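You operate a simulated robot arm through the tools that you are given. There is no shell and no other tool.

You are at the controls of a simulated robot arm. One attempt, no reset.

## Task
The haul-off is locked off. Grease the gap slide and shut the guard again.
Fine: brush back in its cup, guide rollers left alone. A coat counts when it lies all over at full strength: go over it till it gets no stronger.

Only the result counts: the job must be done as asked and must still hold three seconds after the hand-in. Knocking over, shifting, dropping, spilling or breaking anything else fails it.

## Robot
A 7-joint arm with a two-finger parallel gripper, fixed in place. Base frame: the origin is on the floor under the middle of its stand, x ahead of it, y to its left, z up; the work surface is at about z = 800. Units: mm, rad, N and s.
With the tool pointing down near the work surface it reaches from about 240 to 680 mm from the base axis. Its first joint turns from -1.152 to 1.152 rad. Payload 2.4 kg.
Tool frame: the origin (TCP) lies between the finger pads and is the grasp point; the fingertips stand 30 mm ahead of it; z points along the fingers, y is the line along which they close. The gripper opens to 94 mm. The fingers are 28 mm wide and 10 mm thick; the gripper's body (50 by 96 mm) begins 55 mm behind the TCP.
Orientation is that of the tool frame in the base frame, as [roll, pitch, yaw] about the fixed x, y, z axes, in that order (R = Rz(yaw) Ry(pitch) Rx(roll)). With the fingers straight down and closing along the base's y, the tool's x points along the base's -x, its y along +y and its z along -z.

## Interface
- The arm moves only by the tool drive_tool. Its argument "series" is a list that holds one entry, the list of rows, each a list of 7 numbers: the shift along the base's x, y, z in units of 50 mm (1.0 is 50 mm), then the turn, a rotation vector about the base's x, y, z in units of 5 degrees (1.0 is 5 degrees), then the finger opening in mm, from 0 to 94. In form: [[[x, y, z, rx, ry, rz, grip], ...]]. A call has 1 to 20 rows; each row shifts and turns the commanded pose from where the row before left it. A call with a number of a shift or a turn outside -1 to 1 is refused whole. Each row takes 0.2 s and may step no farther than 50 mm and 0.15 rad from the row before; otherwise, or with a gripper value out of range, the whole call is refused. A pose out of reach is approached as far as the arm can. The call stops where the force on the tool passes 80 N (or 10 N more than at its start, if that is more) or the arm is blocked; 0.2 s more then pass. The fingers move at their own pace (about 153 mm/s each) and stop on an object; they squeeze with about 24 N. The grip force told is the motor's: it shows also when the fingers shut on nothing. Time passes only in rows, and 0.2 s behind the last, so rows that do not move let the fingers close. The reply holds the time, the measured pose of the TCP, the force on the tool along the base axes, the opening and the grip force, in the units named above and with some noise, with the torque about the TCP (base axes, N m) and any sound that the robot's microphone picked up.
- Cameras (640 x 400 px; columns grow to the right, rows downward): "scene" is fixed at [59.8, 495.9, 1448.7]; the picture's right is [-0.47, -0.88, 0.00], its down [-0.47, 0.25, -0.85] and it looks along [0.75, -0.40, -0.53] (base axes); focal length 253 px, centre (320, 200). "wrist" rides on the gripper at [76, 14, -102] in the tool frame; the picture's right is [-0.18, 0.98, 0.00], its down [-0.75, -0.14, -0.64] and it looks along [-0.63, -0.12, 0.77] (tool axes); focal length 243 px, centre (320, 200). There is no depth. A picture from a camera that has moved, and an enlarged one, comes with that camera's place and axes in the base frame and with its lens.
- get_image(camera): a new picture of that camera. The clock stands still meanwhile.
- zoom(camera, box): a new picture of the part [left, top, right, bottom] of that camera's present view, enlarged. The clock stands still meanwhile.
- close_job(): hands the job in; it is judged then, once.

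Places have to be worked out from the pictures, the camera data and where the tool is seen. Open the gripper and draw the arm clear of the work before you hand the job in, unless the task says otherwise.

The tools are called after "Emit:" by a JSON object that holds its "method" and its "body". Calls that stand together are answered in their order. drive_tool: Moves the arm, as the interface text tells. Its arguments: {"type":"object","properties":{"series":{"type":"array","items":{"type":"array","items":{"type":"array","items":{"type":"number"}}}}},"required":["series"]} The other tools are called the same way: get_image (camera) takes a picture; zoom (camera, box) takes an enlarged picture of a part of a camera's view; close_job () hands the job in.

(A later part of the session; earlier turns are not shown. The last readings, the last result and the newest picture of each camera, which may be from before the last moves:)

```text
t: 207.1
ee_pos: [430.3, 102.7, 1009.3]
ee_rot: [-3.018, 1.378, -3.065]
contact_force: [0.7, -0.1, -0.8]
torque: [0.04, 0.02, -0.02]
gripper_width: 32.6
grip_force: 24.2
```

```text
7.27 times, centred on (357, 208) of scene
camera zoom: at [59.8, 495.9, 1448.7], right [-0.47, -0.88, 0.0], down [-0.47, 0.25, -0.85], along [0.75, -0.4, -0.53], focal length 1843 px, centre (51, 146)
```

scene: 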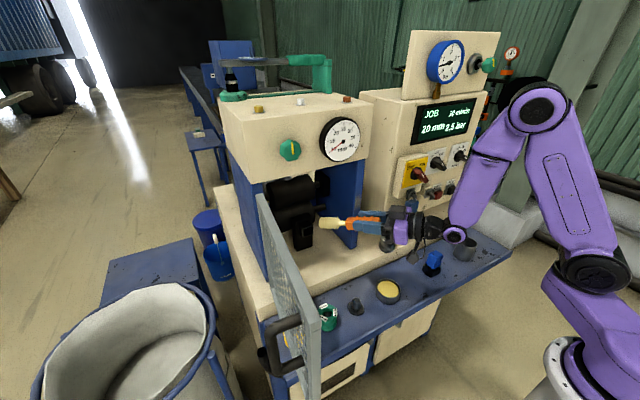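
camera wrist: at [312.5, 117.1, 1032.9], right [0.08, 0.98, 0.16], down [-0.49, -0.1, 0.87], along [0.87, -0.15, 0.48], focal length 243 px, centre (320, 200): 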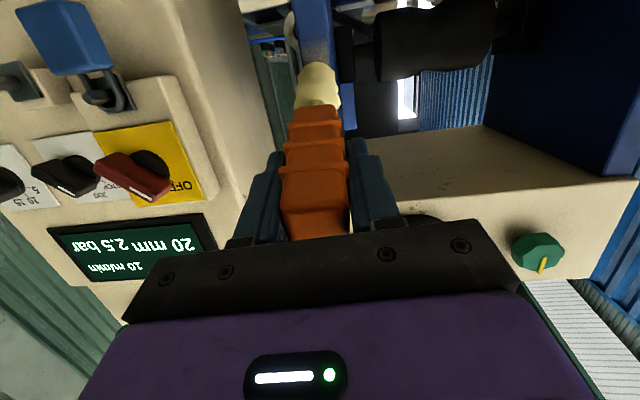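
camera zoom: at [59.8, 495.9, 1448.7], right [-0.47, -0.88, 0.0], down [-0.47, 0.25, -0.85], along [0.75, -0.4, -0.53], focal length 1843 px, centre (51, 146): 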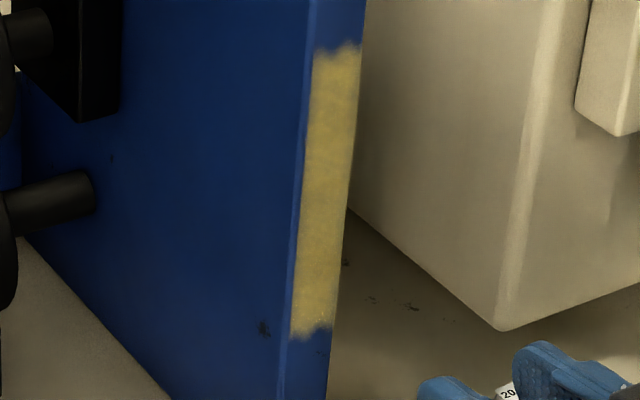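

The coat now covers the strip evenly from end to end, with only its own ragged borders. I go over it twice more to see whether it still gets stronger.

Emit:
{"method": "drive_tool", "body": {"series": [[[0.5, -0.05, -0.1, 0, 0, 0, 0], [0.4, -0.02, -0.1, 0, 0, 0, 0], [0.06, 0, 0, 0, 0, 0, 0], [0, 0, 0.2, 0, 0, 0, 0], [0, 0, 0.2, 0, 0, 0, 0], [0, 0, 0.2, 0, 0, 0, 0], [0, 0, 0.2, 0, 0, 0, 0], [0, 0, 0.2, 0, 0, 0, 0], [0, 0, 0.2, 0, 0, 0, 0], [0, 0, 0.2, 0, 0, 0, 0], [0, 0, 0.2, 0, 0, 0, 0], [0.01, 0, 0.2, 0, 0, 0, 0], [0.01, 0, 0.2, 0, 0, 0, 0], [0.01, 0, 0.2, 0, 0, 0, 0], [0.01, 0, 0.2, 0, 0, 0, 0], [0.01, 0, 0.2, 0, 0, 0, 0], [0.01, 0, 0.2, 0, 0, 0, 0], [0.01, 0, 0.2, 0, 0, 0, 0], [0.01, 0, 0.2, 0, 0, 0, 0]]]}}

Emit:
{"method": "drive_tool", "body": {"series": [[[0, 0, -0.2, 0, 0, 0, 0], [0, 0, -0.2, 0, 0, 0, 0], [0, 0, -0.2, 0, 0, 0, 0], [0, 0, -0.2, 0, 0, 0, 0], [0, 0, -0.2, 0, 0, 0, 0], [0, 0, -0.2, 0, 0, 0, 0], [0, 0, -0.2, 0, 0, 0, 0], [0, 0, -0.2, 0, 0, 0, 0], [0, 0, -0.2, 0, 0, 0, 0], [0, 0, -0.2, 0, 0, 0, 0], [0, 0, -0.2, 0, 0, 0, 0], [0, 0, -0.2, 0, 0, 0, 0], [0, 0, -0.2, 0, 0, 0, 0], [0, 0, -0.2, 0, 0, 0, 0], [0, 0, -0.2, 0, 0, 0, 0], [0, 0, -0.2, 0, 0, 0, 0]]]}}

Emit:
{"method": "drive_tool", "body": {"series": [[[-0.3, 0.02, 0, 0, 0, 0, 0], [-0.6, 0.05, 0.1, 0, 0, 0, 0], [0, 0, 0, 0, 0, 0, 0]]]}}

Emit:
{"method": "zoom", "body": {"camera": "scene", "box": [343, 180, 371, 235]}}

Emit:
{"method": "zoom", "body": {"camera": "scene", "box": [335, 200, 425, 310]}}

```text
t: 211.1
ee_pos: [483.3, 100.1, 1158.9]
ee_rot: [-3.018, 1.381, -3.067]
contact_force: [-3.6, -1.0, -1.4]
torque: [-0.05, 0.6, -0.04]
gripper_width: 32.5
grip_force: 24.2
```

```text
t: 214.5
ee_pos: [483.3, 101.6, 995.4]
ee_rot: [-3.018, 1.379, -3.066]
contact_force: [-8.5, 0.5, 2.6]
torque: [-0.02, 0.54, -0.02]
gripper_width: 32.7
grip_force: 24.3
```

```text
t: 215.3
ee_pos: [438.0, 103.3, 1001.0]
ee_rot: [-3.017, 1.377, -3.068]
contact_force: [-0.8, 0.9, -0.6]
torque: [-0.02, -0.01, 0.0]
gripper_width: 32.5
grip_force: 24.3
```

```text
7.27 times, centred on (357, 208) of scene
camera zoom: at [59.8, 495.9, 1448.7], right [-0.47, -0.88, 0.0], down [-0.47, 0.25, -0.85], along [0.75, -0.4, -0.53], focal length 1843 px, centre (51, 146)
```

zoom: 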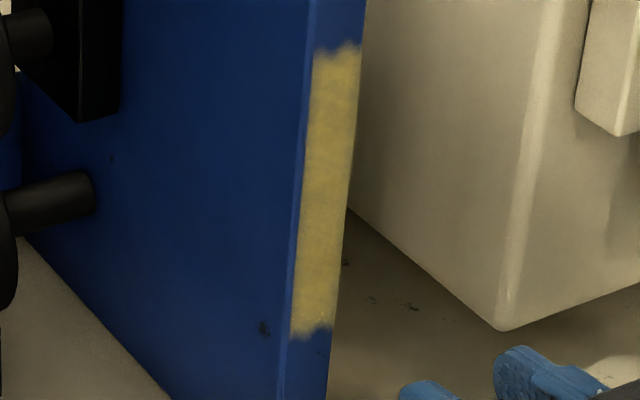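

```text
3.64 times, centred on (380, 255) of scene
camera zoom: at [59.8, 495.9, 1448.7], right [-0.47, -0.88, 0.0], down [-0.47, 0.25, -0.85], along [0.75, -0.4, -0.53], focal length 922 px, centre (102, 0)
```

zoom: 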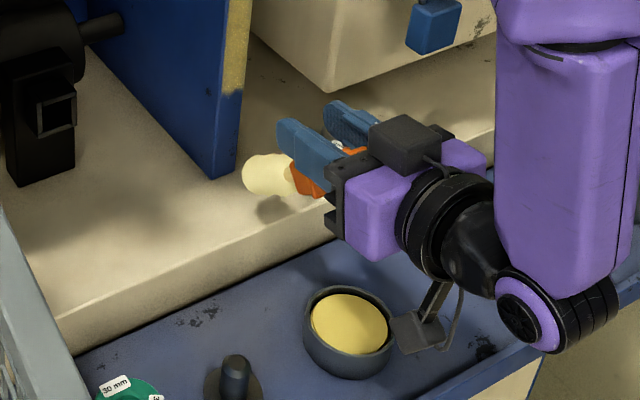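

More even and golden now. I make further passes, shifted slightly left and right, and compare once more.

Emit:
{"method": "drive_tool", "body": {"series": [[[0.5, -0.1, -0.1, 0, 0, 0, 0], [0.42, -0.05, -0.1, 0, 0, 0, 0], [0.06, 0, 0, 0, 0, 0, 0], [0, 0, 0.2, 0, 0, 0, 0], [0, 0, 0.2, 0, 0, 0, 0], [0, 0, 0.2, 0, 0, 0, 0], [0, 0, 0.2, 0, 0, 0, 0], [0, 0, 0.2, 0, 0, 0, 0], [0, 0, 0.2, 0, 0, 0, 0], [0, 0, 0.2, 0, 0, 0, 0], [0, 0, 0.2, 0, 0, 0, 0], [0.01, 0, 0.2, 0, 0, 0, 0], [0.01, 0, 0.2, 0, 0, 0, 0], [0.01, 0, 0.2, 0, 0, 0, 0], [0.01, 0, 0.2, 0, 0, 0, 0], [0.01, 0, 0.2, 0, 0, 0, 0], [0.01, 0, 0.2, 0, 0, 0, 0], [0.01, 0, 0.2, 0, 0, 0, 0], [0.01, 0, 0.2, 0, 0, 0, 0]]]}}

Emit:
{"method": "drive_tool", "body": {"series": [[[0, 0.16, -0.2, 0, 0, 0, 0], [0, 0, -0.2, 0, 0, 0, 0], [0, 0, -0.2, 0, 0, 0, 0], [0, 0, -0.2, 0, 0, 0, 0], [0, 0, -0.2, 0, 0, 0, 0], [0, 0, -0.2, 0, 0, 0, 0], [0, 0, -0.2, 0, 0, 0, 0], [0, 0, -0.2, 0, 0, 0, 0], [0, 0, -0.2, 0, 0, 0, 0], [0, 0, -0.2, 0, 0, 0, 0], [0, 0, -0.2, 0, 0, 0, 0], [0, 0, -0.2, 0, 0, 0, 0], [0, 0, -0.2, 0, 0, 0, 0], [0, 0, -0.2, 0, 0, 0, 0], [0, 0, -0.2, 0, 0, 0, 0], [0, 0, -0.2, 0, 0, 0, 0]]]}}

Emit:
{"method": "drive_tool", "body": {"series": [[[0, -0.08, 0.2, 0, 0, 0, 0], [0, 0, 0.2, 0, 0, 0, 0], [0, 0, 0.2, 0, 0, 0, 0], [0, 0, 0.2, 0, 0, 0, 0], [0, 0, 0.2, 0, 0, 0, 0], [0, 0, 0.2, 0, 0, 0, 0], [0, 0, 0.2, 0, 0, 0, 0], [0, 0, 0.2, 0, 0, 0, 0], [0.01, 0, 0.2, 0, 0, 0, 0], [0.01, 0, 0.2, 0, 0, 0, 0], [0.01, 0, 0.2, 0, 0, 0, 0], [0.01, 0, 0.2, 0, 0, 0, 0], [0.01, 0, 0.2, 0, 0, 0, 0], [0.01, 0, 0.2, 0, 0, 0, 0], [0.01, 0, 0.2, 0, 0, 0, 0], [0, 0, 0.2, 0, 0, 0, 0]]]}}

Emit:
{"method": "drive_tool", "body": {"series": [[[-0.3, 0.02, 0, 0, 0, 0, 0], [-0.6, 0.05, 0.1, 0, 0, 0, 0], [0, 0, 0, 0, 0, 0, 0]]]}}

Emit:
{"method": "zoom", "body": {"camera": "scene", "box": [343, 180, 371, 235]}}

```text
t: 219.3
ee_pos: [491.4, 97.0, 1152.5]
ee_rot: [-3.014, 1.377, -3.064]
contact_force: [-4.8, 0.1, -2.6]
torque: [-0.02, 0.69, -0.04]
gripper_width: 32.8
grip_force: 24.2
```

```text
t: 222.7
ee_pos: [490.5, 103.7, 992.8]
ee_rot: [-3.021, 1.379, -3.07]
contact_force: [0.2, -0.5, -0.6]
torque: [0.0, -0.01, 0.02]
gripper_width: 32.8
grip_force: 23.9
```

```text
t: 226.1
ee_pos: [492.8, 99.4, 1153.3]
ee_rot: [-3.019, 1.38, -3.066]
contact_force: [-4.9, 1.3, -1.9]
torque: [0.08, 0.65, -0.02]
gripper_width: 32.5
grip_force: 24.0
```

```text
t: 226.9
ee_pos: [450.4, 103.4, 1159.4]
ee_rot: [-3.016, 1.379, -3.066]
contact_force: [-0.4, -0.5, -0.6]
torque: [0.03, 0.01, 0.0]
gripper_width: 32.6
grip_force: 24.3
```

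```text
7.27 times, centred on (357, 208) of scene
camera zoom: at [59.8, 495.8, 1448.7], right [-0.47, -0.88, 0.0], down [-0.47, 0.25, -0.85], along [0.75, -0.4, -0.53], focal length 1843 px, centre (51, 146)
```

zoom: 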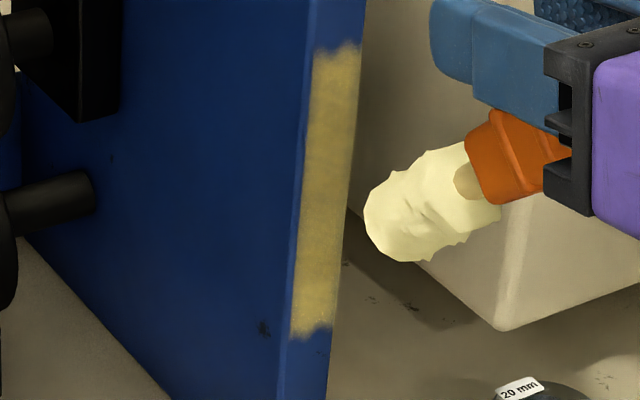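

The film looks the same as before these passes, so it seems saturated, but the brush has swung well down in the grip from the up-strokes. I check the grip before anything else.

Emit:
{"method": "get_image", "body": {"camera": "wrist"}}

Emit:
{"method": "zoom", "body": {"camera": "scene", "box": [350, 165, 450, 255]}}

Emit:
{"method": "get_image", "body": {"camera": "scene"}}

```text
taken
camera wrist: at [332.3, 120.5, 1102.8], right [0.08, 0.98, 0.16], down [-0.49, -0.1, 0.86], along [0.87, -0.15, 0.48], focal length 243 px, centre (320, 200)
```

wrist: 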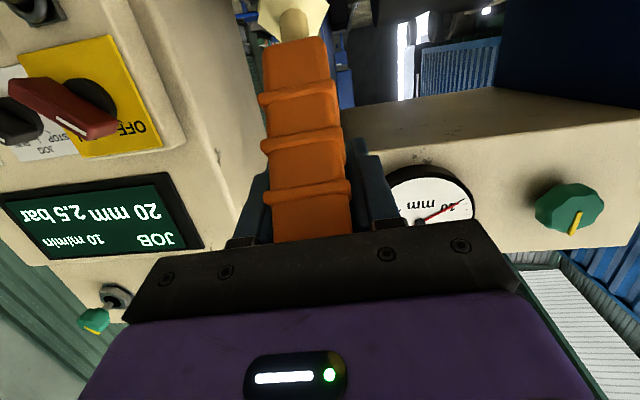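

```text
4.44 times, centred on (400, 210) of scene
camera zoom: at [59.8, 495.8, 1448.7], right [-0.47, -0.88, 0.0], down [-0.47, 0.25, -0.85], along [0.75, -0.4, -0.53], focal length 1126 px, centre (-36, 156)
```

zoom: 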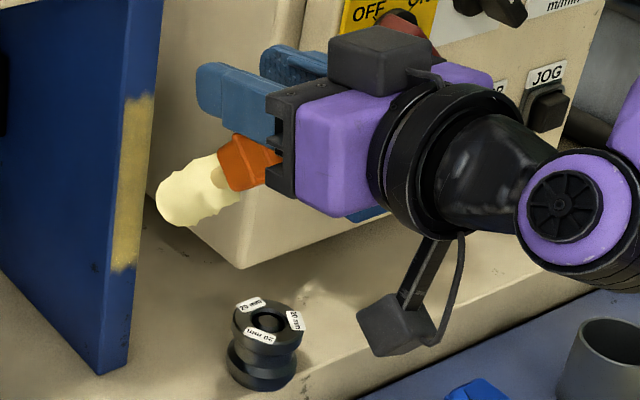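

```text
taken
```

scene: 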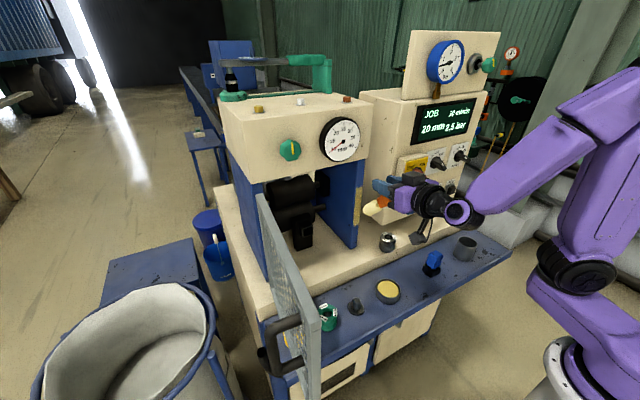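

The brush hangs ~37° down from the hand but is firmly held. To be sure of full strength I re-load it: with the hand at −50° the brush points straight down, which suits the pot. I move above the pot.

Emit:
{"method": "drive_tool", "body": {"series": [[[-0.163, -0.04, -0.37, -0.03, 0.98, 0.32, 0], [-0.163, -0.04, -0.37, -0.03, 0.98, 0.32, 0], [-0.163, -0.04, -0.37, -0.03, 0.98, 0.32, 0], [-0.163, -0.04, -0.37, -0.05, 0.98, 0.32, 0], [-0.163, -0.04, -0.37, -0.07, 0.98, 0.32, 0], [-0.163, -0.04, -0.37, -0.09, 0.98, 0.32, 0], [-0.163, -0.04, -0.37, -0.11, 0.98, 0.32, 0], [-0.163, -0.04, -0.37, -0.13, 0.98, 0.32, 0], [0, 0, 0, 0, 0, 0, 0]]]}}

Emit:
{"method": "get_image", "body": {"camera": "wrist"}}

Emit:
{"method": "zoom", "body": {"camera": "scene", "box": [350, 190, 450, 310]}}

```text
t: 228.9
ee_pos: [384.4, 86.7, 1009.7]
ee_rot: [-3.117, 0.692, -2.932]
contact_force: [-1.4, 0.4, -0.9]
torque: [0.01, -0.05, -0.02]
gripper_width: 32.3
grip_force: 23.9
```

```text
taken
camera wrist: at [257.2, 77.1, 1039.6], right [-0.05, 0.99, 0.1], down [0.19, -0.09, 0.98], along [0.98, 0.07, -0.19], focal length 243 px, centre (320, 200)
```

wrist: 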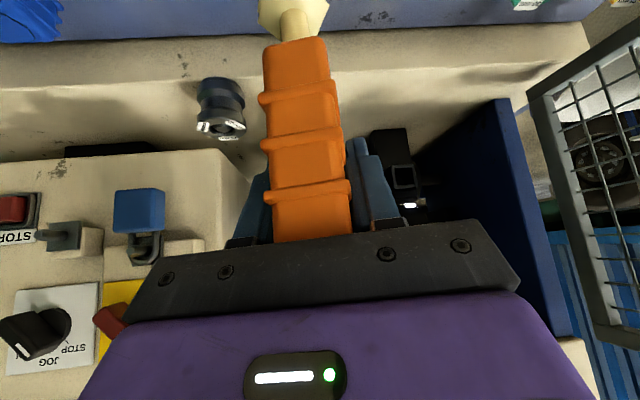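

```text
3.33 times, centred on (400, 250) of scene
camera zoom: at [59.8, 495.9, 1448.7], right [-0.47, -0.88, 0.0], down [-0.47, 0.25, -0.85], along [0.75, -0.4, -0.53], focal length 845 px, centre (53, 33)
```

zoom: 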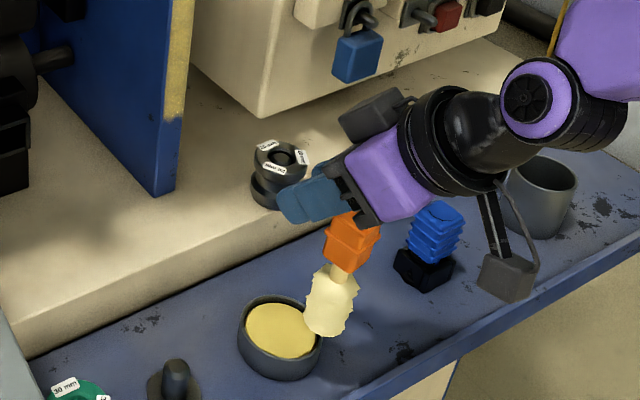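

The brush actually hangs ~59° off the hand axis with its tip ≈145 mm away, leaning back. Raising the hand to −31° makes it plumb; I do that above the pot.

Emit:
{"method": "drive_tool", "body": {"series": [[[0.033, 0.006, 0.05, 0.2, -0.93, 0, 0], [0.033, 0.006, 0.05, 0.2, -0.93, 0, 0], [0.033, 0.006, 0.05, 0.2, -0.93, 0, 0], [0.033, 0.006, 0.05, 0.2, -0.93, 0, 0], [0, 0, 0, 0, 0, 0, 0]]]}}

Emit:
{"method": "get_image", "body": {"camera": "wrist"}}

Emit:
{"method": "zoom", "body": {"camera": "scene", "box": [350, 190, 450, 310]}}

```text
t: 230.1
ee_pos: [389.9, 89.6, 1019.9]
ee_rot: [-3.117, 1.027, -2.931]
contact_force: [-0.1, 0.3, -0.9]
torque: [-0.04, -0.01, 0.01]
gripper_width: 32.4
grip_force: 24.1
```

```text
taken
camera wrist: at [260.6, 77.4, 1007.7], right [-0.09, 0.98, 0.15], down [-0.13, -0.16, 0.98], along [0.99, 0.07, 0.14], focal length 243 px, centre (320, 200)
```

wrist: 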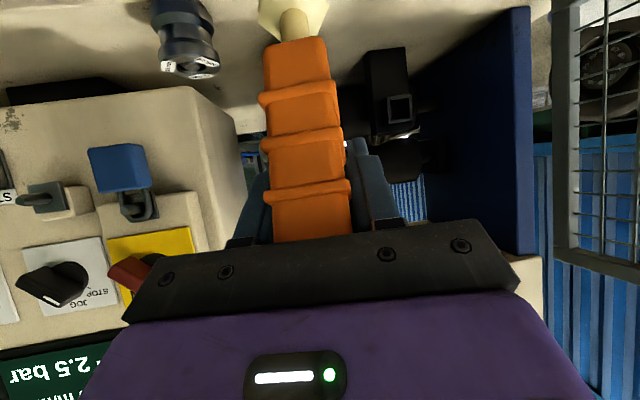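

```text
3.33 times, centred on (400, 250) of scene
camera zoom: at [59.8, 495.9, 1448.7], right [-0.47, -0.88, 0.0], down [-0.47, 0.25, -0.85], along [0.75, -0.4, -0.53], focal length 845 px, centre (53, 33)
```

zoom: 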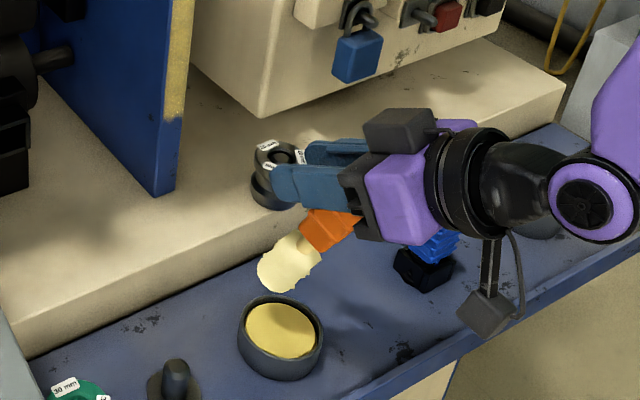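

I need the brush's real direction. I zoom in on it from the scene camera.

Emit:
{"method": "zoom", "body": {"camera": "scene", "box": [370, 225, 420, 295]}}

Emit:
{"method": "zoom", "body": {"camera": "wrist", "box": [230, 0, 380, 245]}}

```text
5.71 times, centred on (395, 260) of scene
camera zoom: at [59.8, 495.9, 1448.7], right [-0.47, -0.88, 0.0], down [-0.47, 0.25, -0.85], along [0.75, -0.4, -0.53], focal length 1448 px, centre (-109, -143)
```

zoom: 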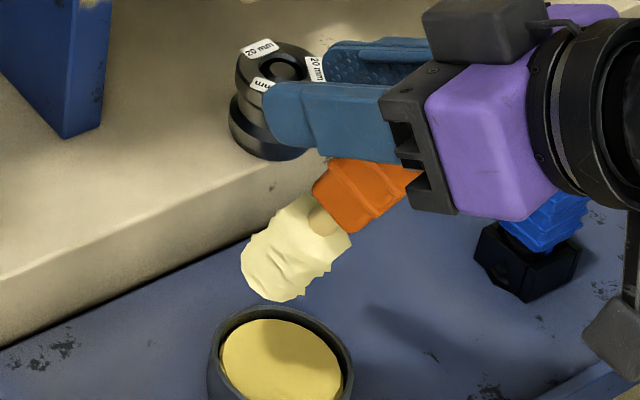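

```text
1.63 times, centred on (305, 122) of wrist
camera zoom: at [260.6, 77.4, 1007.7], right [-0.09, 0.98, 0.15], down [-0.13, -0.16, 0.98], along [0.99, 0.07, 0.14], focal length 396 px, centre (344, 326)
```

zoom: 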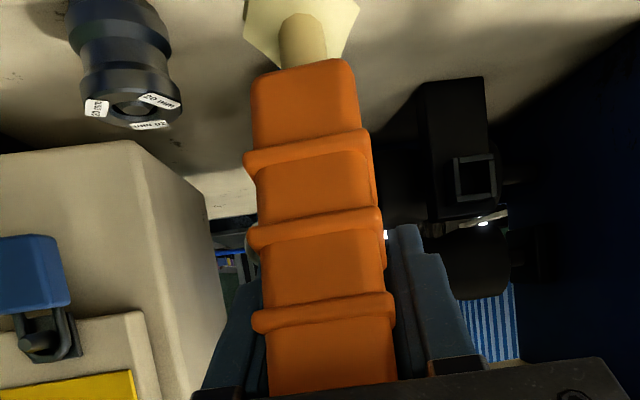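

The handle has slid down between the fingers and is held only near its rear, so I won't load it any further. First a close look at the present coat.

Emit:
{"method": "zoom", "body": {"camera": "scene", "box": [350, 184, 368, 230]}}

Emit:
{"method": "zoom", "body": {"camera": "scene", "box": [340, 180, 410, 300]}}

```text
8.70 times, centred on (359, 207) of scene
camera zoom: at [59.8, 495.9, 1448.7], right [-0.47, -0.88, 0.0], down [-0.47, 0.25, -0.85], along [0.75, -0.4, -0.53], focal length 2204 px, centre (-19, 139)
```

zoom: 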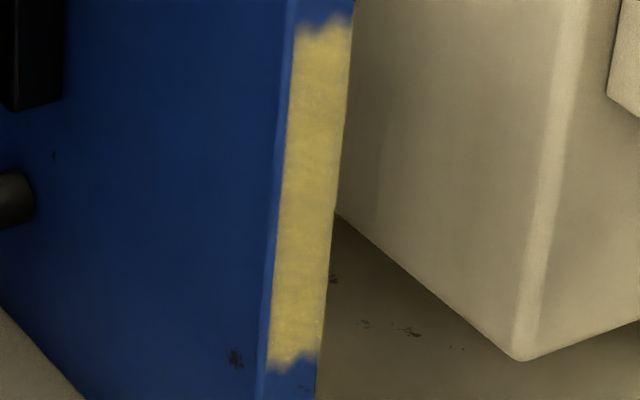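

```text
3.33 times, centred on (375, 240) of scene
camera zoom: at [59.8, 495.9, 1448.7], right [-0.47, -0.88, 0.0], down [-0.47, 0.25, -0.85], along [0.75, -0.4, -0.53], focal length 845 px, centre (137, 67)
```

zoom: 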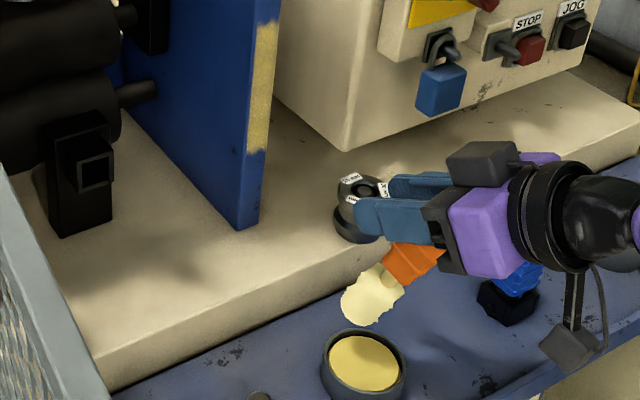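

The strip looks evenly golden, matching the grease in the pot, and the last three passes made it no stronger. I now need to re-seat the brush in the grip: pressing its tip gently on the bare deck should swing it back in line. I move over a free spot.

Emit:
{"method": "drive_tool", "body": {"series": [[[0.4, 0.2, 0.1, 0, 0, 0, 0], [0.4, 0.2, 0.1, 0, 0, 0, 0], [0.4, 0.2, 0, 0, 0, 0, 0], [0.4, 0.2, -0.1, 0, 0, 0, 0], [0.3, 0.2, -0.2, 0, 0, 0, 0], [0, 0, -0.2, 0, 0, 0, 0], [0, 0, 0, 0, 0, 0, 0]]]}}

Emit:
{"method": "zoom", "body": {"camera": "scene", "box": [310, 190, 420, 290]}}

```text
t: 231.7
ee_pos: [485.8, 137.4, 1003.6]
ee_rot: [-3.119, 1.025, -2.929]
contact_force: [0.6, 0.1, -0.4]
torque: [0.01, 0.0, -0.02]
gripper_width: 32.7
grip_force: 24.5
```

```text
4.00 times, centred on (365, 240) of scene
camera zoom: at [59.8, 495.9, 1448.7], right [-0.47, -0.88, 0.0], down [-0.47, 0.25, -0.85], along [0.75, -0.4, -0.53], focal length 1014 px, centre (140, 40)
```

zoom: 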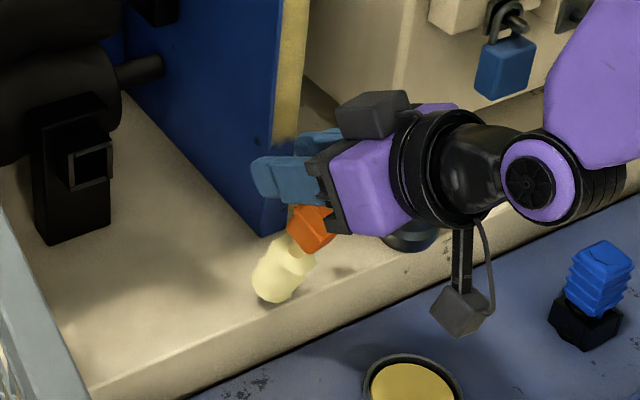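

The tip is just above the deck. I lower in small steps and watch the force and the brush swing up.

Emit:
{"method": "drive_tool", "body": {"series": [[[0, 0, -0.1, 0, 0, 0, 0], [0, 0, -0.1, 0, 0, 0, 0], [0, 0, -0.1, 0, 0, 0, 0], [0, 0, -0.1, 0, 0, 0, 0], [0, 0, 0, 0, 0, 0, 0]]]}}

Emit:
{"method": "zoom", "body": {"camera": "scene", "box": [310, 190, 420, 290]}}

```text
t: 232.9
ee_pos: [484.4, 140.0, 987.3]
ee_rot: [-3.122, 1.037, -2.931]
contact_force: [-15.1, -3.8, 44.9]
torque: [-0.48, 1.46, -0.07]
gripper_width: 33.0
grip_force: 24.6
```

```text
4.00 times, centred on (365, 240) of scene
camera zoom: at [58.6, 495.6, 1448.9], right [-0.47, -0.88, 0.0], down [-0.47, 0.25, -0.85], along [0.75, -0.4, -0.53], focal length 1014 px, centre (140, 40)
```

zoom: 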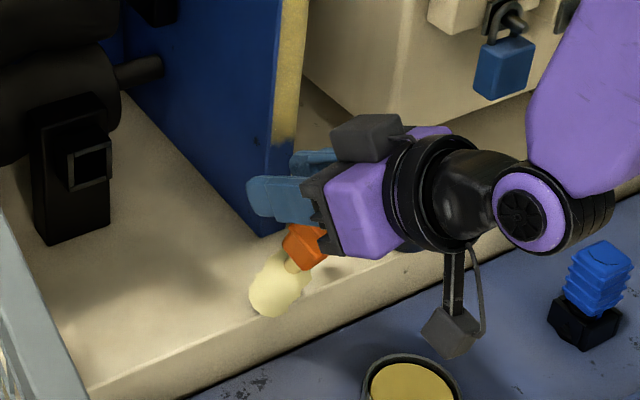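

It is pushing mostly lengthwise. I drag the hand back while keeping the tip pressed, so that the brush swings forward into line.

Emit:
{"method": "drive_tool", "body": {"series": [[[-0.2, -0.04, 0, 0, 0, 0, 0], [-0.2, -0.04, -0.05, 0, 0, 0, 0], [-0.2, -0.04, -0.1, 0, 0, 0, 0], [0, 0, 0, 0, 0, 0, 0]]]}}

Emit:
{"method": "zoom", "body": {"camera": "scene", "box": [310, 190, 420, 290]}}

Emit:
{"method": "get_image", "body": {"camera": "wrist"}}

```text
t: 233.9
ee_pos: [453.8, 132.4, 976.6]
ee_rot: [-3.116, 1.024, -2.93]
contact_force: [-1.1, -0.1, -1.1]
torque: [-0.02, -0.04, 0.0]
gripper_width: 32.6
grip_force: 24.5
```

```text
4.00 times, centred on (365, 240) of scene
camera zoom: at [59.8, 495.9, 1448.7], right [-0.47, -0.88, 0.0], down [-0.47, 0.25, -0.85], along [0.75, -0.4, -0.53], focal length 1014 px, centre (140, 40)
```

zoom: 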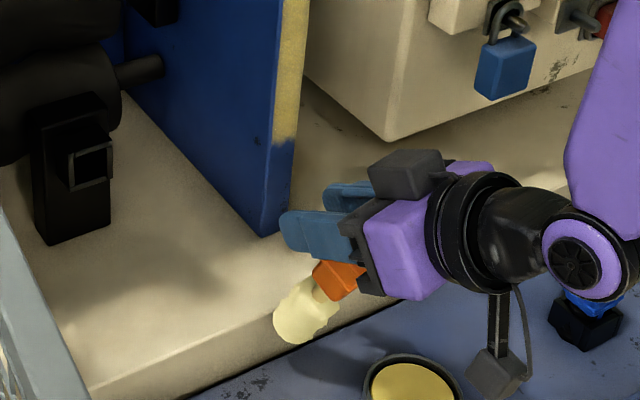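

```text
taken
camera wrist: at [325.0, 121.6, 965.4], right [-0.09, 0.99, 0.14], down [-0.13, -0.16, 0.98], along [0.99, 0.07, 0.14], focal length 243 px, centre (320, 200)
```

wrist: 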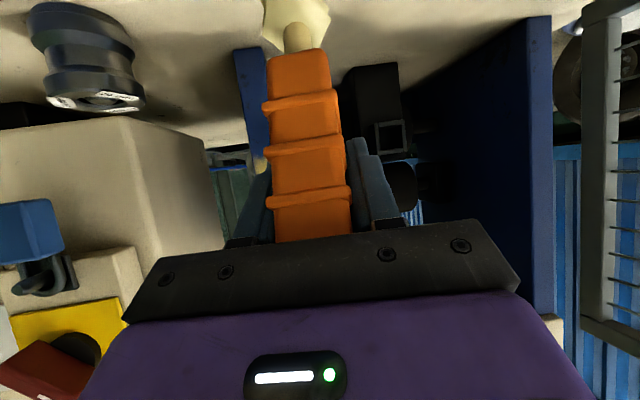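

The tip slipped off without load, but the brush is a bit better seated and still firmly held. Its lean is small enough for the cup if I set the hand at about −40°. I lift well clear and carry it over toward the cup.

Emit:
{"method": "drive_tool", "body": {"series": [[[-0.1, 0, 0.8, 0, 0, 0, 0], [-0.1, -0.1, 0.8, -0.1, 0.9, 0, 0], [-0.1, -0.5, 0.2, -0.1, 0.9, -0.6, 0], [-0.1, -0.9, 0, 0, 0, -0.9, 0], [-0.1, -0.9, 0, 0, 0, -0.9, 0], [-0.1, -0.9, 0, 0, 0, -0.9, 0], [-0.1, -0.9, 0, 0, 0, -0.9, 0], [-0.1, -0.9, 0, 0, 0, -0.9, 0], [-0.1, -0.9, 0, 0, 0, -0.9, 0], [0, 0, 0, 0, 0, 0, 0]]]}}

Emit:
{"method": "get_image", "body": {"camera": "scene"}}

Emit:
{"method": "get_image", "body": {"camera": "wrist"}}

```text
t: 236.1
ee_pos: [410.0, -169.6, 1068.4]
ee_rot: [-3.139, 0.867, 2.812]
contact_force: [0.0, 0.4, 0.6]
torque: [0.0, 0.03, -0.02]
gripper_width: 32.7
grip_force: 24.0
```

```text
taken
```

scene: 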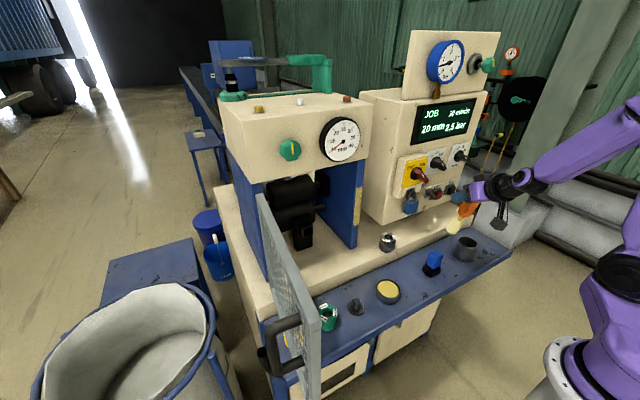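

```text
taken
camera wrist: at [292.4, -115.6, 1076.3], right [0.43, 0.89, 0.14], down [-0.05, -0.13, 0.99], along [0.9, -0.44, -0.01], focal length 243 px, centre (320, 200)
```

wrist: 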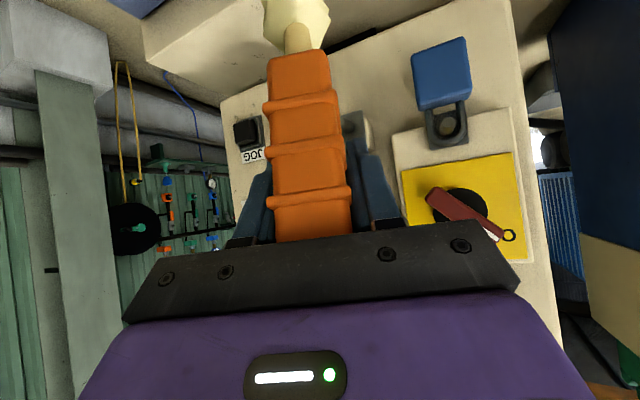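

All clear so far. I zoom in to measure the brush tip relative to the hand and the cup.

Emit:
{"method": "zoom", "body": {"camera": "scene", "box": [430, 170, 510, 270]}}

```text
4.00 times, centred on (470, 220) of scene
camera zoom: at [59.8, 495.8, 1448.7], right [-0.47, -0.88, 0.0], down [-0.47, 0.25, -0.85], along [0.75, -0.4, -0.53], focal length 1014 px, centre (-280, 120)
```

zoom: 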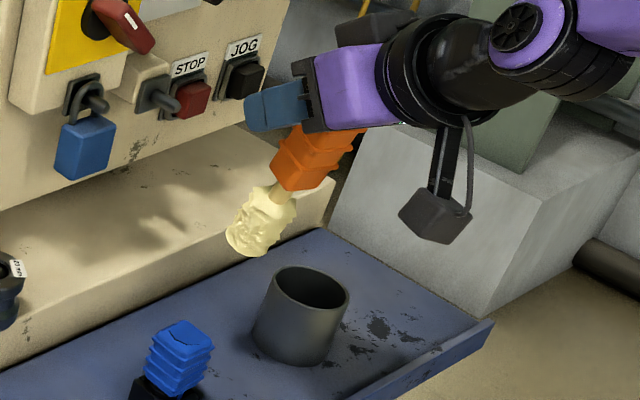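

The tip hangs 16 mm ahead of and 139 mm below the TCP, and the cup centre is at about (403.5,−263). I bring the tip over the cup mouth and check.

Emit:
{"method": "drive_tool", "body": {"series": [[[-0.11, -0.585, -0.1, 0, 0, -0.75, 0], [-0.11, -0.585, -0.15, 0, 0, -0.75, 0], [-0.11, -0.585, -0.2, 0, 0, -0.75, 0], [0, 0, 0, 0, 0, 0, 0]]]}}

Emit:
{"method": "zoom", "body": {"camera": "scene", "box": [430, 180, 510, 280]}}

Emit:
{"method": "get_image", "body": {"camera": "wrist"}}

```text
t: 237.1
ee_pos: [396.0, -255.8, 1043.5]
ee_rot: [-3.137, 0.867, 2.613]
contact_force: [0.9, -0.4, -1.1]
torque: [-0.04, -0.06, -0.01]
gripper_width: 32.8
grip_force: 24.5
```

```text
4.00 times, centred on (470, 230) of scene
camera zoom: at [59.8, 495.8, 1448.7], right [-0.47, -0.88, 0.0], down [-0.47, 0.25, -0.85], along [0.75, -0.4, -0.53], focal length 1014 px, centre (-280, 80)
```

zoom: 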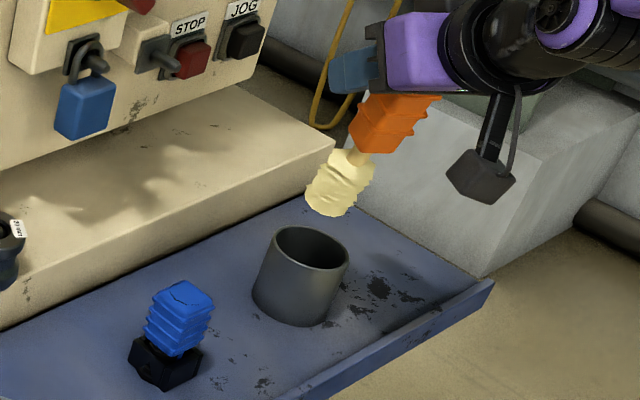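

```text
taken
camera wrist: at [290.9, -180.4, 1053.0], right [0.6, 0.79, 0.14], down [-0.07, -0.12, 0.99], along [0.8, -0.6, -0.01], focal length 243 px, centre (320, 200)
```

wrist: 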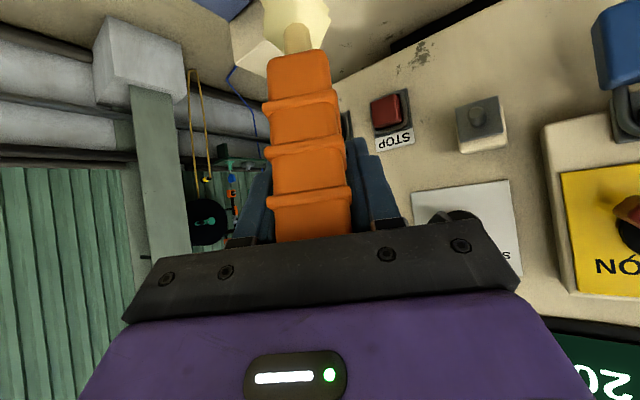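

The tip is at about (410,−264,906). I zoom in closer to judge its position over the mouth precisely.

Emit:
{"method": "zoom", "body": {"camera": "scene", "box": [450, 210, 490, 262]}}

```text
7.69 times, centred on (470, 236) of scene
camera zoom: at [59.8, 495.8, 1448.7], right [-0.47, -0.88, 0.0], down [-0.47, 0.25, -0.85], along [0.75, -0.4, -0.53], focal length 1949 px, centre (-834, -77)
```

zoom: 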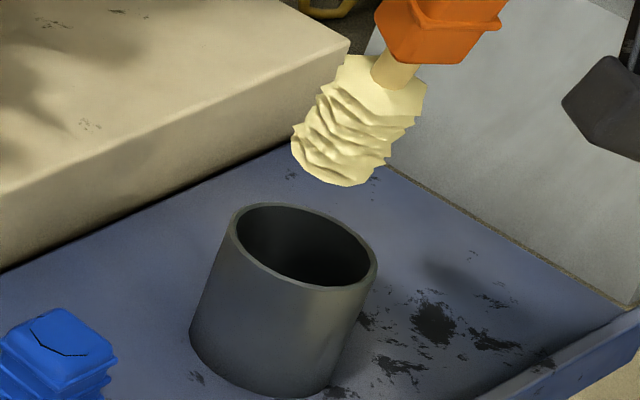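

The tip is within a few millimetres of the right spot for its lean (cup centre ≈(406.5,−266), rim z≈863). I correct 4 mm in −y and lower it in.

Emit:
{"method": "drive_tool", "body": {"series": [[[-0.01, -0.07, -0.35, 0, 0, 0, 0], [0, 0, -0.4, 0, 0, 0, 0], [0, 0, -0.3, 0, 0, 0, 0], [0, 0, 0, 0, 0, 0, 0]]]}}

Emit:
{"method": "zoom", "body": {"camera": "scene", "box": [445, 205, 495, 265]}}

```text
t: 238.1
ee_pos: [393.7, -260.0, 991.1]
ee_rot: [-3.138, 0.868, 2.616]
contact_force: [1.2, -0.6, 0.2]
torque: [0.01, 0.01, -0.01]
gripper_width: 32.7
grip_force: 24.2
```

```text
6.67 times, centred on (470, 235) of scene
camera zoom: at [59.8, 495.8, 1448.7], right [-0.47, -0.88, 0.0], down [-0.47, 0.25, -0.85], along [0.75, -0.4, -0.53], focal length 1689 px, centre (-680, -33)
```

zoom: 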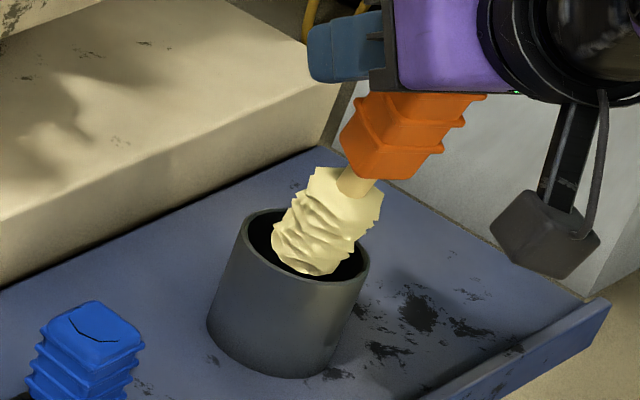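

The head is entering the mouth without touching. I lower it the rest of the way in small steps.

Emit:
{"method": "drive_tool", "body": {"series": [[[0.02, 0, -0.2, 0, 0, 0, 0], [0, 0, -0.2, 0, 0, 0, 0], [0, 0, -0.2, 0, 0, 0, 0], [0, 0, -0.1, 0, 0, 0, 0], [0, 0, 0, 0, 0, 0, 0]]]}}

Emit:
{"method": "zoom", "body": {"camera": "scene", "box": [445, 205, 495, 265]}}

```text
t: 239.3
ee_pos: [394.7, -258.0, 956.4]
ee_rot: [-3.138, 0.868, 2.615]
contact_force: [-0.2, 0.2, -1.9]
torque: [0.03, -0.04, 0.01]
gripper_width: 32.5
grip_force: 24.4
```

```text
6.67 times, centred on (470, 235) of scene
camera zoom: at [59.8, 495.9, 1448.7], right [-0.47, -0.88, 0.0], down [-0.47, 0.25, -0.85], along [0.75, -0.4, -0.53], focal length 1689 px, centre (-680, -33)
```

zoom: 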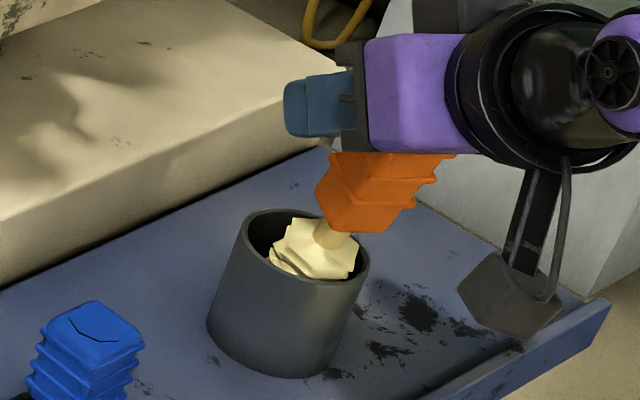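

The head is in the cup, touching nothing. I bring the brush nearly upright by turning the hand 10° about the tip, then lower it to the bottom.

Emit:
{"method": "drive_tool", "body": {"series": [[[0.207, -0.121, 0.008, 0.5, 0.866, 0, 0], [0.207, -0.121, 0.008, 0.5, 0.866, 0, 0], [0, 0, 0, 0, 0, 0, 0]]]}}

Emit:
{"method": "zoom", "body": {"camera": "scene", "box": [445, 205, 495, 265]}}

```text
t: 240.1
ee_pos: [415.1, -270.2, 957.0]
ee_rot: [-3.138, 0.693, 2.618]
contact_force: [0.4, 0.1, -0.1]
torque: [-0.03, -0.02, -0.03]
gripper_width: 32.7
grip_force: 23.3
```

```text
6.67 times, centred on (470, 235) of scene
camera zoom: at [59.8, 495.8, 1448.7], right [-0.47, -0.88, 0.0], down [-0.47, 0.25, -0.85], along [0.75, -0.4, -0.53], focal length 1689 px, centre (-680, -33)
```

zoom: 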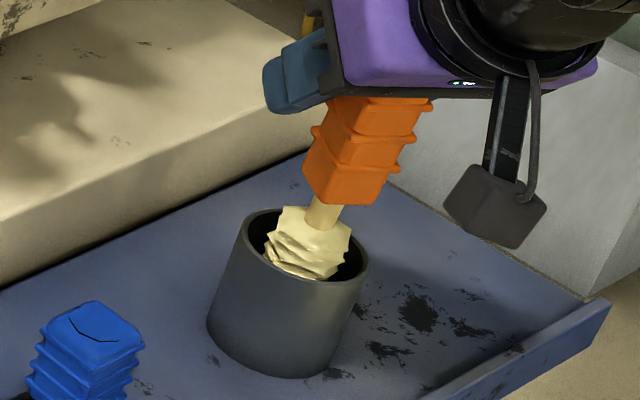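

Nearly upright now and centred. I lower until it stands on the bottom.

Emit:
{"method": "drive_tool", "body": {"series": [[[0, 0, -0.1, 0, 0, 0, 0], [0, 0, -0.1, 0, 0, 0, 0], [0, 0, -0.08, 0, 0, 0, 0], [0, 0, 0, 0, 0, 0, 0]]]}}

Emit:
{"method": "zoom", "body": {"camera": "scene", "box": [445, 205, 495, 265]}}

```text
t: 241.1
ee_pos: [415.2, -271.0, 943.3]
ee_rot: [-3.139, 0.694, 2.614]
contact_force: [0.5, -0.1, -0.6]
torque: [0.01, 0.0, -0.02]
gripper_width: 33.0
grip_force: 23.7
```

```text
6.67 times, centred on (470, 235) of scene
camera zoom: at [59.8, 495.9, 1448.7], right [-0.47, -0.88, 0.0], down [-0.47, 0.25, -0.85], along [0.75, -0.4, -0.53], focal length 1689 px, centre (-680, -33)
```

zoom: 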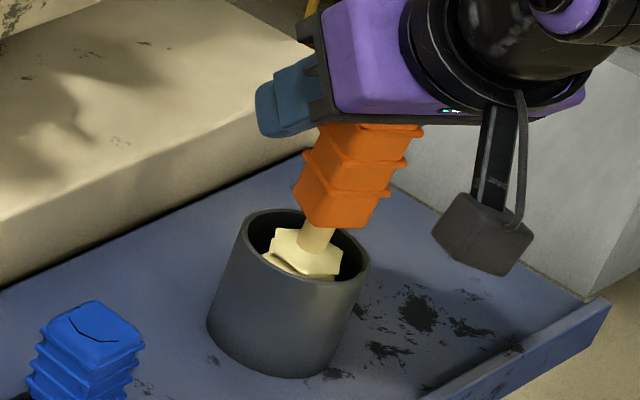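

Almost at its original height. A few more small steps until it touches.

Emit:
{"method": "drive_tool", "body": {"series": [[[0, 0, -0.06, 0, 0, 0, 0], [0, 0, -0.06, 0, 0, 0, 0], [0, 0, 0, 0, 0, 0, 0]]]}}

Emit:
{"method": "drive_tool", "body": {"series": [[[0, 0, -0.06, 0, 0, 0, 0], [0, 0, 0, 0, 0, 0, 0]]]}}

```text
t: 241.9
ee_pos: [415.6, -270.0, 936.9]
ee_rot: [-3.139, 0.696, 2.617]
contact_force: [-2.9, 1.4, 9.2]
torque: [0.3, 0.54, 0.0]
gripper_width: 32.6
grip_force: 24.6
```

```text
t: 242.5
ee_pos: [416.3, -272.1, 936.8]
ee_rot: [-3.135, 0.702, 2.616]
contact_force: [-1.2, 0.9, 37.1]
torque: [0.56, 0.91, -0.05]
gripper_width: 32.8
grip_force: 24.1
```

It stands on the bottom. I relieve the pressure and open the fingers gently.

Emit:
{"method": "drive_tool", "body": {"series": [[[0, 0, 0.05, 0, 0, 0, 0], [0, 0, 0, 0, 0, 0, 38], [0, 0, 0, 0, 0, 0, 44], [0, 0, 0, 0, 0, 0, 50], [0, 0, 0, 0, 0, 0, 50]]]}}

Emit:
{"method": "zoom", "body": {"camera": "scene", "box": [440, 195, 500, 265]}}

Emit:
{"method": "get_image", "body": {"camera": "wrist"}}

```text
t: 243.7
ee_pos: [414.9, -269.7, 936.9]
ee_rot: [-3.139, 0.692, 2.617]
contact_force: [-1.1, 0.8, -0.2]
torque: [0.03, 0.0, 0.01]
gripper_width: 50.2
grip_force: 0.1
```

```text
5.71 times, centred on (470, 230) of scene
camera zoom: at [59.8, 495.9, 1448.7], right [-0.47, -0.88, 0.0], down [-0.47, 0.25, -0.85], along [0.75, -0.4, -0.53], focal length 1448 px, centre (-537, 29)
```

zoom: 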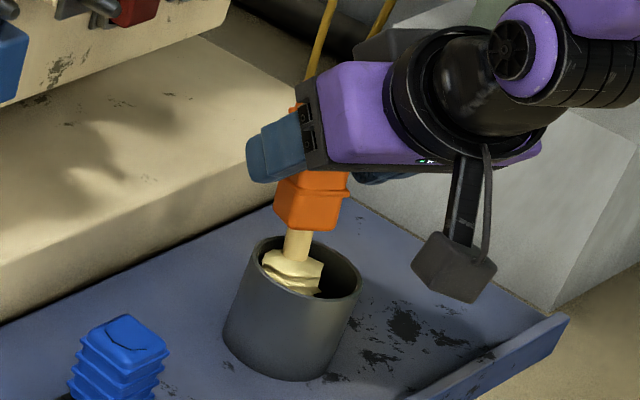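

```text
taken
camera wrist: at [313.2, -196.3, 967.7], right [0.62, 0.78, 0.11], down [0.08, -0.2, 0.98], along [0.78, -0.59, -0.19], focal length 243 px, centre (320, 200)
```

wrist: 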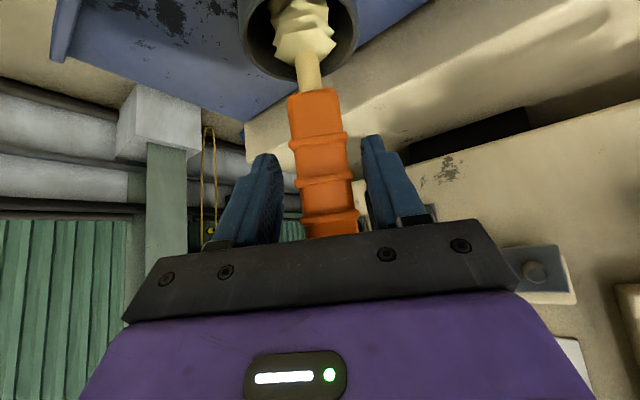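

The brush stands in its cup on its own, leaning lightly on the rim. I open wider and withdraw the hand back and up.

Emit:
{"method": "drive_tool", "body": {"series": [[[0, 0, 0, 0, 0, 0, 80], [-0.15, 0.09, 0.1, 0, 0, 0, 80], [-0.25, 0.15, 0.2, 0, 0, 0, 80], [-0.35, 0.2, 0.4, 0, 0, 0, 80], [-0.35, 0.2, 0.5, 0, 0, 0, 80], [0, 0, 0, 0, 0, 0, 80]]]}}

Emit:
{"method": "zoom", "body": {"camera": "scene", "box": [440, 185, 510, 270]}}

Emit:
{"method": "get_image", "body": {"camera": "wrist"}}

```text
t: 245.1
ee_pos: [369.9, -241.9, 999.8]
ee_rot: [-3.139, 0.691, 2.618]
contact_force: [-1.0, -0.4, 0.6]
torque: [-0.01, 0.02, -0.01]
gripper_width: 79.8
grip_force: 0.1
out of reach, approached as far as the arm can: row 5
```

```text
4.71 times, centred on (475, 228) of scene
camera zoom: at [59.7, 495.9, 1448.7], right [-0.47, -0.88, 0.0], down [-0.47, 0.25, -0.85], along [0.75, -0.4, -0.53], focal length 1192 px, centre (-409, 71)
```

zoom: 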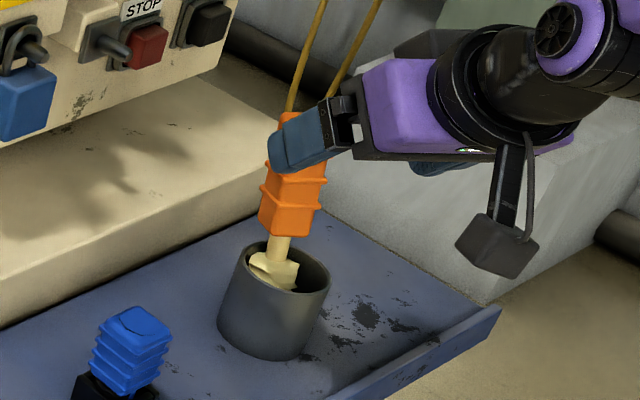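

```text
taken
camera wrist: at [268.6, -166.0, 1029.7], right [0.62, 0.78, 0.11], down [0.08, -0.21, 0.98], along [0.78, -0.59, -0.19], focal length 243 px, centre (320, 200)
```

wrist: 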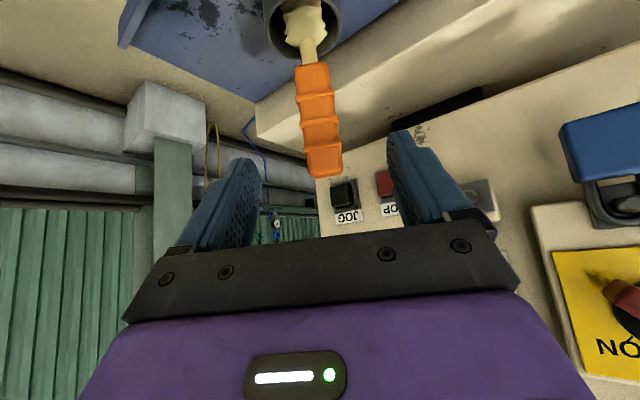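

The brush stands safely in its cup. Now a clear look at the coat with nothing in front of it, and at the whole scene.

Emit:
{"method": "zoom", "body": {"camera": "scene", "box": [346, 182, 370, 230]}}

Emit:
{"method": "zoom", "body": {"camera": "scene", "box": [352, 184, 366, 206]}}

Emit:
{"method": "zoom", "body": {"camera": "scene", "box": [350, 205, 364, 230]}}

Emit:
{"method": "get_image", "body": {"camera": "scene"}}

```text
8.33 times, centred on (358, 206) of scene
camera zoom: at [59.7, 495.9, 1448.7], right [-0.47, -0.88, 0.0], down [-0.47, 0.25, -0.85], along [0.75, -0.4, -0.53], focal length 2112 px, centre (3, 150)
```

zoom: 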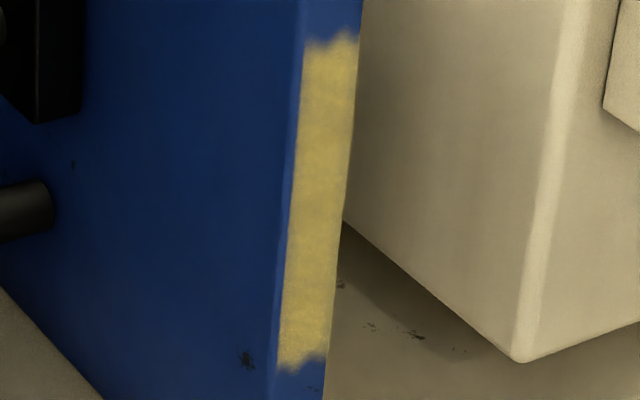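

```text
16.00 times, centred on (359, 195) of scene
camera zoom: at [59.7, 495.9, 1448.7], right [-0.47, -0.88, 0.0], down [-0.47, 0.25, -0.85], along [0.75, -0.4, -0.53], focal length 4054 px, centre (-304, 280)
```

zoom: 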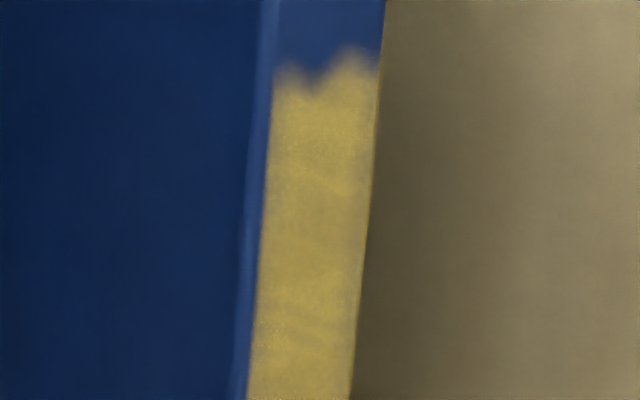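

```text
16.00 times, centred on (357, 218) of scene
camera zoom: at [59.7, 495.9, 1448.7], right [-0.47, -0.88, 0.0], down [-0.47, 0.25, -0.85], along [0.75, -0.4, -0.53], focal length 4054 px, centre (-272, -80)
```

zoom: 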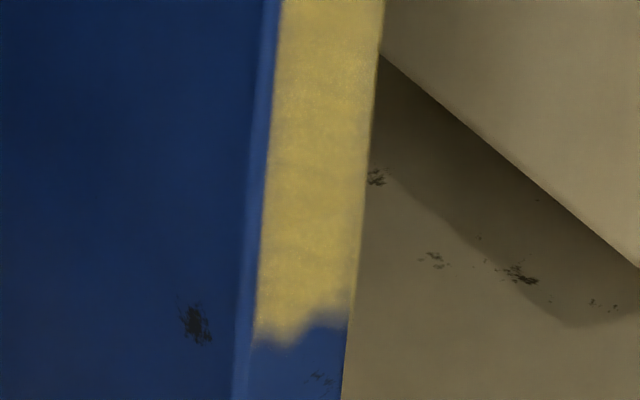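

```text
taken
```

scene: 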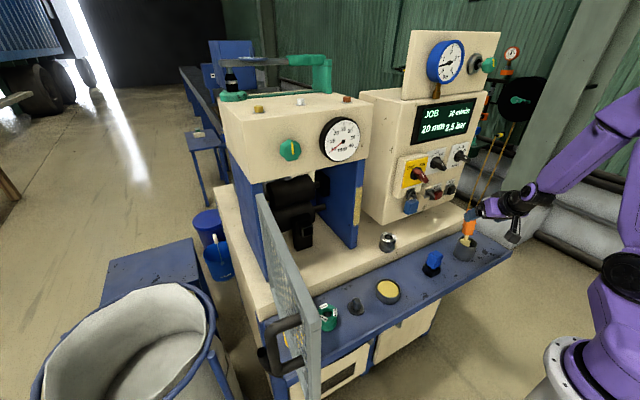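

The strip looks evenly coated, maybe slightly paler near the top. I want a close look from the wrist camera to be sure, so I move the empty hand back in front of it.

Emit:
{"method": "drive_tool", "body": {"series": [[[0.2, 0.5, 0.7, -0.5, -0.866, 0.5, 80], [0.2, 0.8, 0.5, -0.5, -0.866, 0.9, 80], [0.1, 0.9, 0.2, 0, 0, 0.9, 80], [0, 0.95, 0, 0, 0, 0.9, 80], [0, 0.95, 0, 0, 0, 0.9, 80], [0, 0.95, 0, 0, 0, 0.9, 80], [0, 0.9, 0, 0, 0, 0.9, 80], [0, 0.4, 0, 0, 0, 0.9, 80], [0, 0, 0, 0, 0, 0, 80]]]}}

Emit:
{"method": "get_image", "body": {"camera": "wrist"}}

```text
t: 247.1
ee_pos: [404.1, 76.8, 1071.2]
ee_rot: [-3.123, 0.868, -3.061]
contact_force: [0.0, 0.8, 0.5]
torque: [-0.01, -0.02, 0.01]
gripper_width: 80.0
grip_force: 0.1
out of reach, approached as far as the arm can: row 1, 2
```

```text
taken
camera wrist: at [273.6, 81.3, 1079.7], right [0.05, 0.99, 0.13], down [0.01, -0.13, 0.99], along [1.0, -0.05, -0.01], focal length 243 px, centre (320, 200)
```

wrist: 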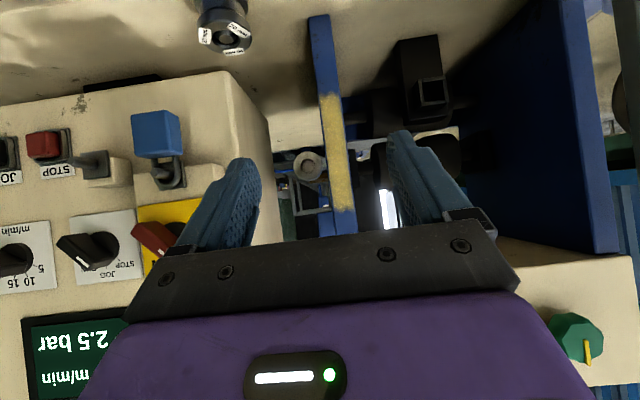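

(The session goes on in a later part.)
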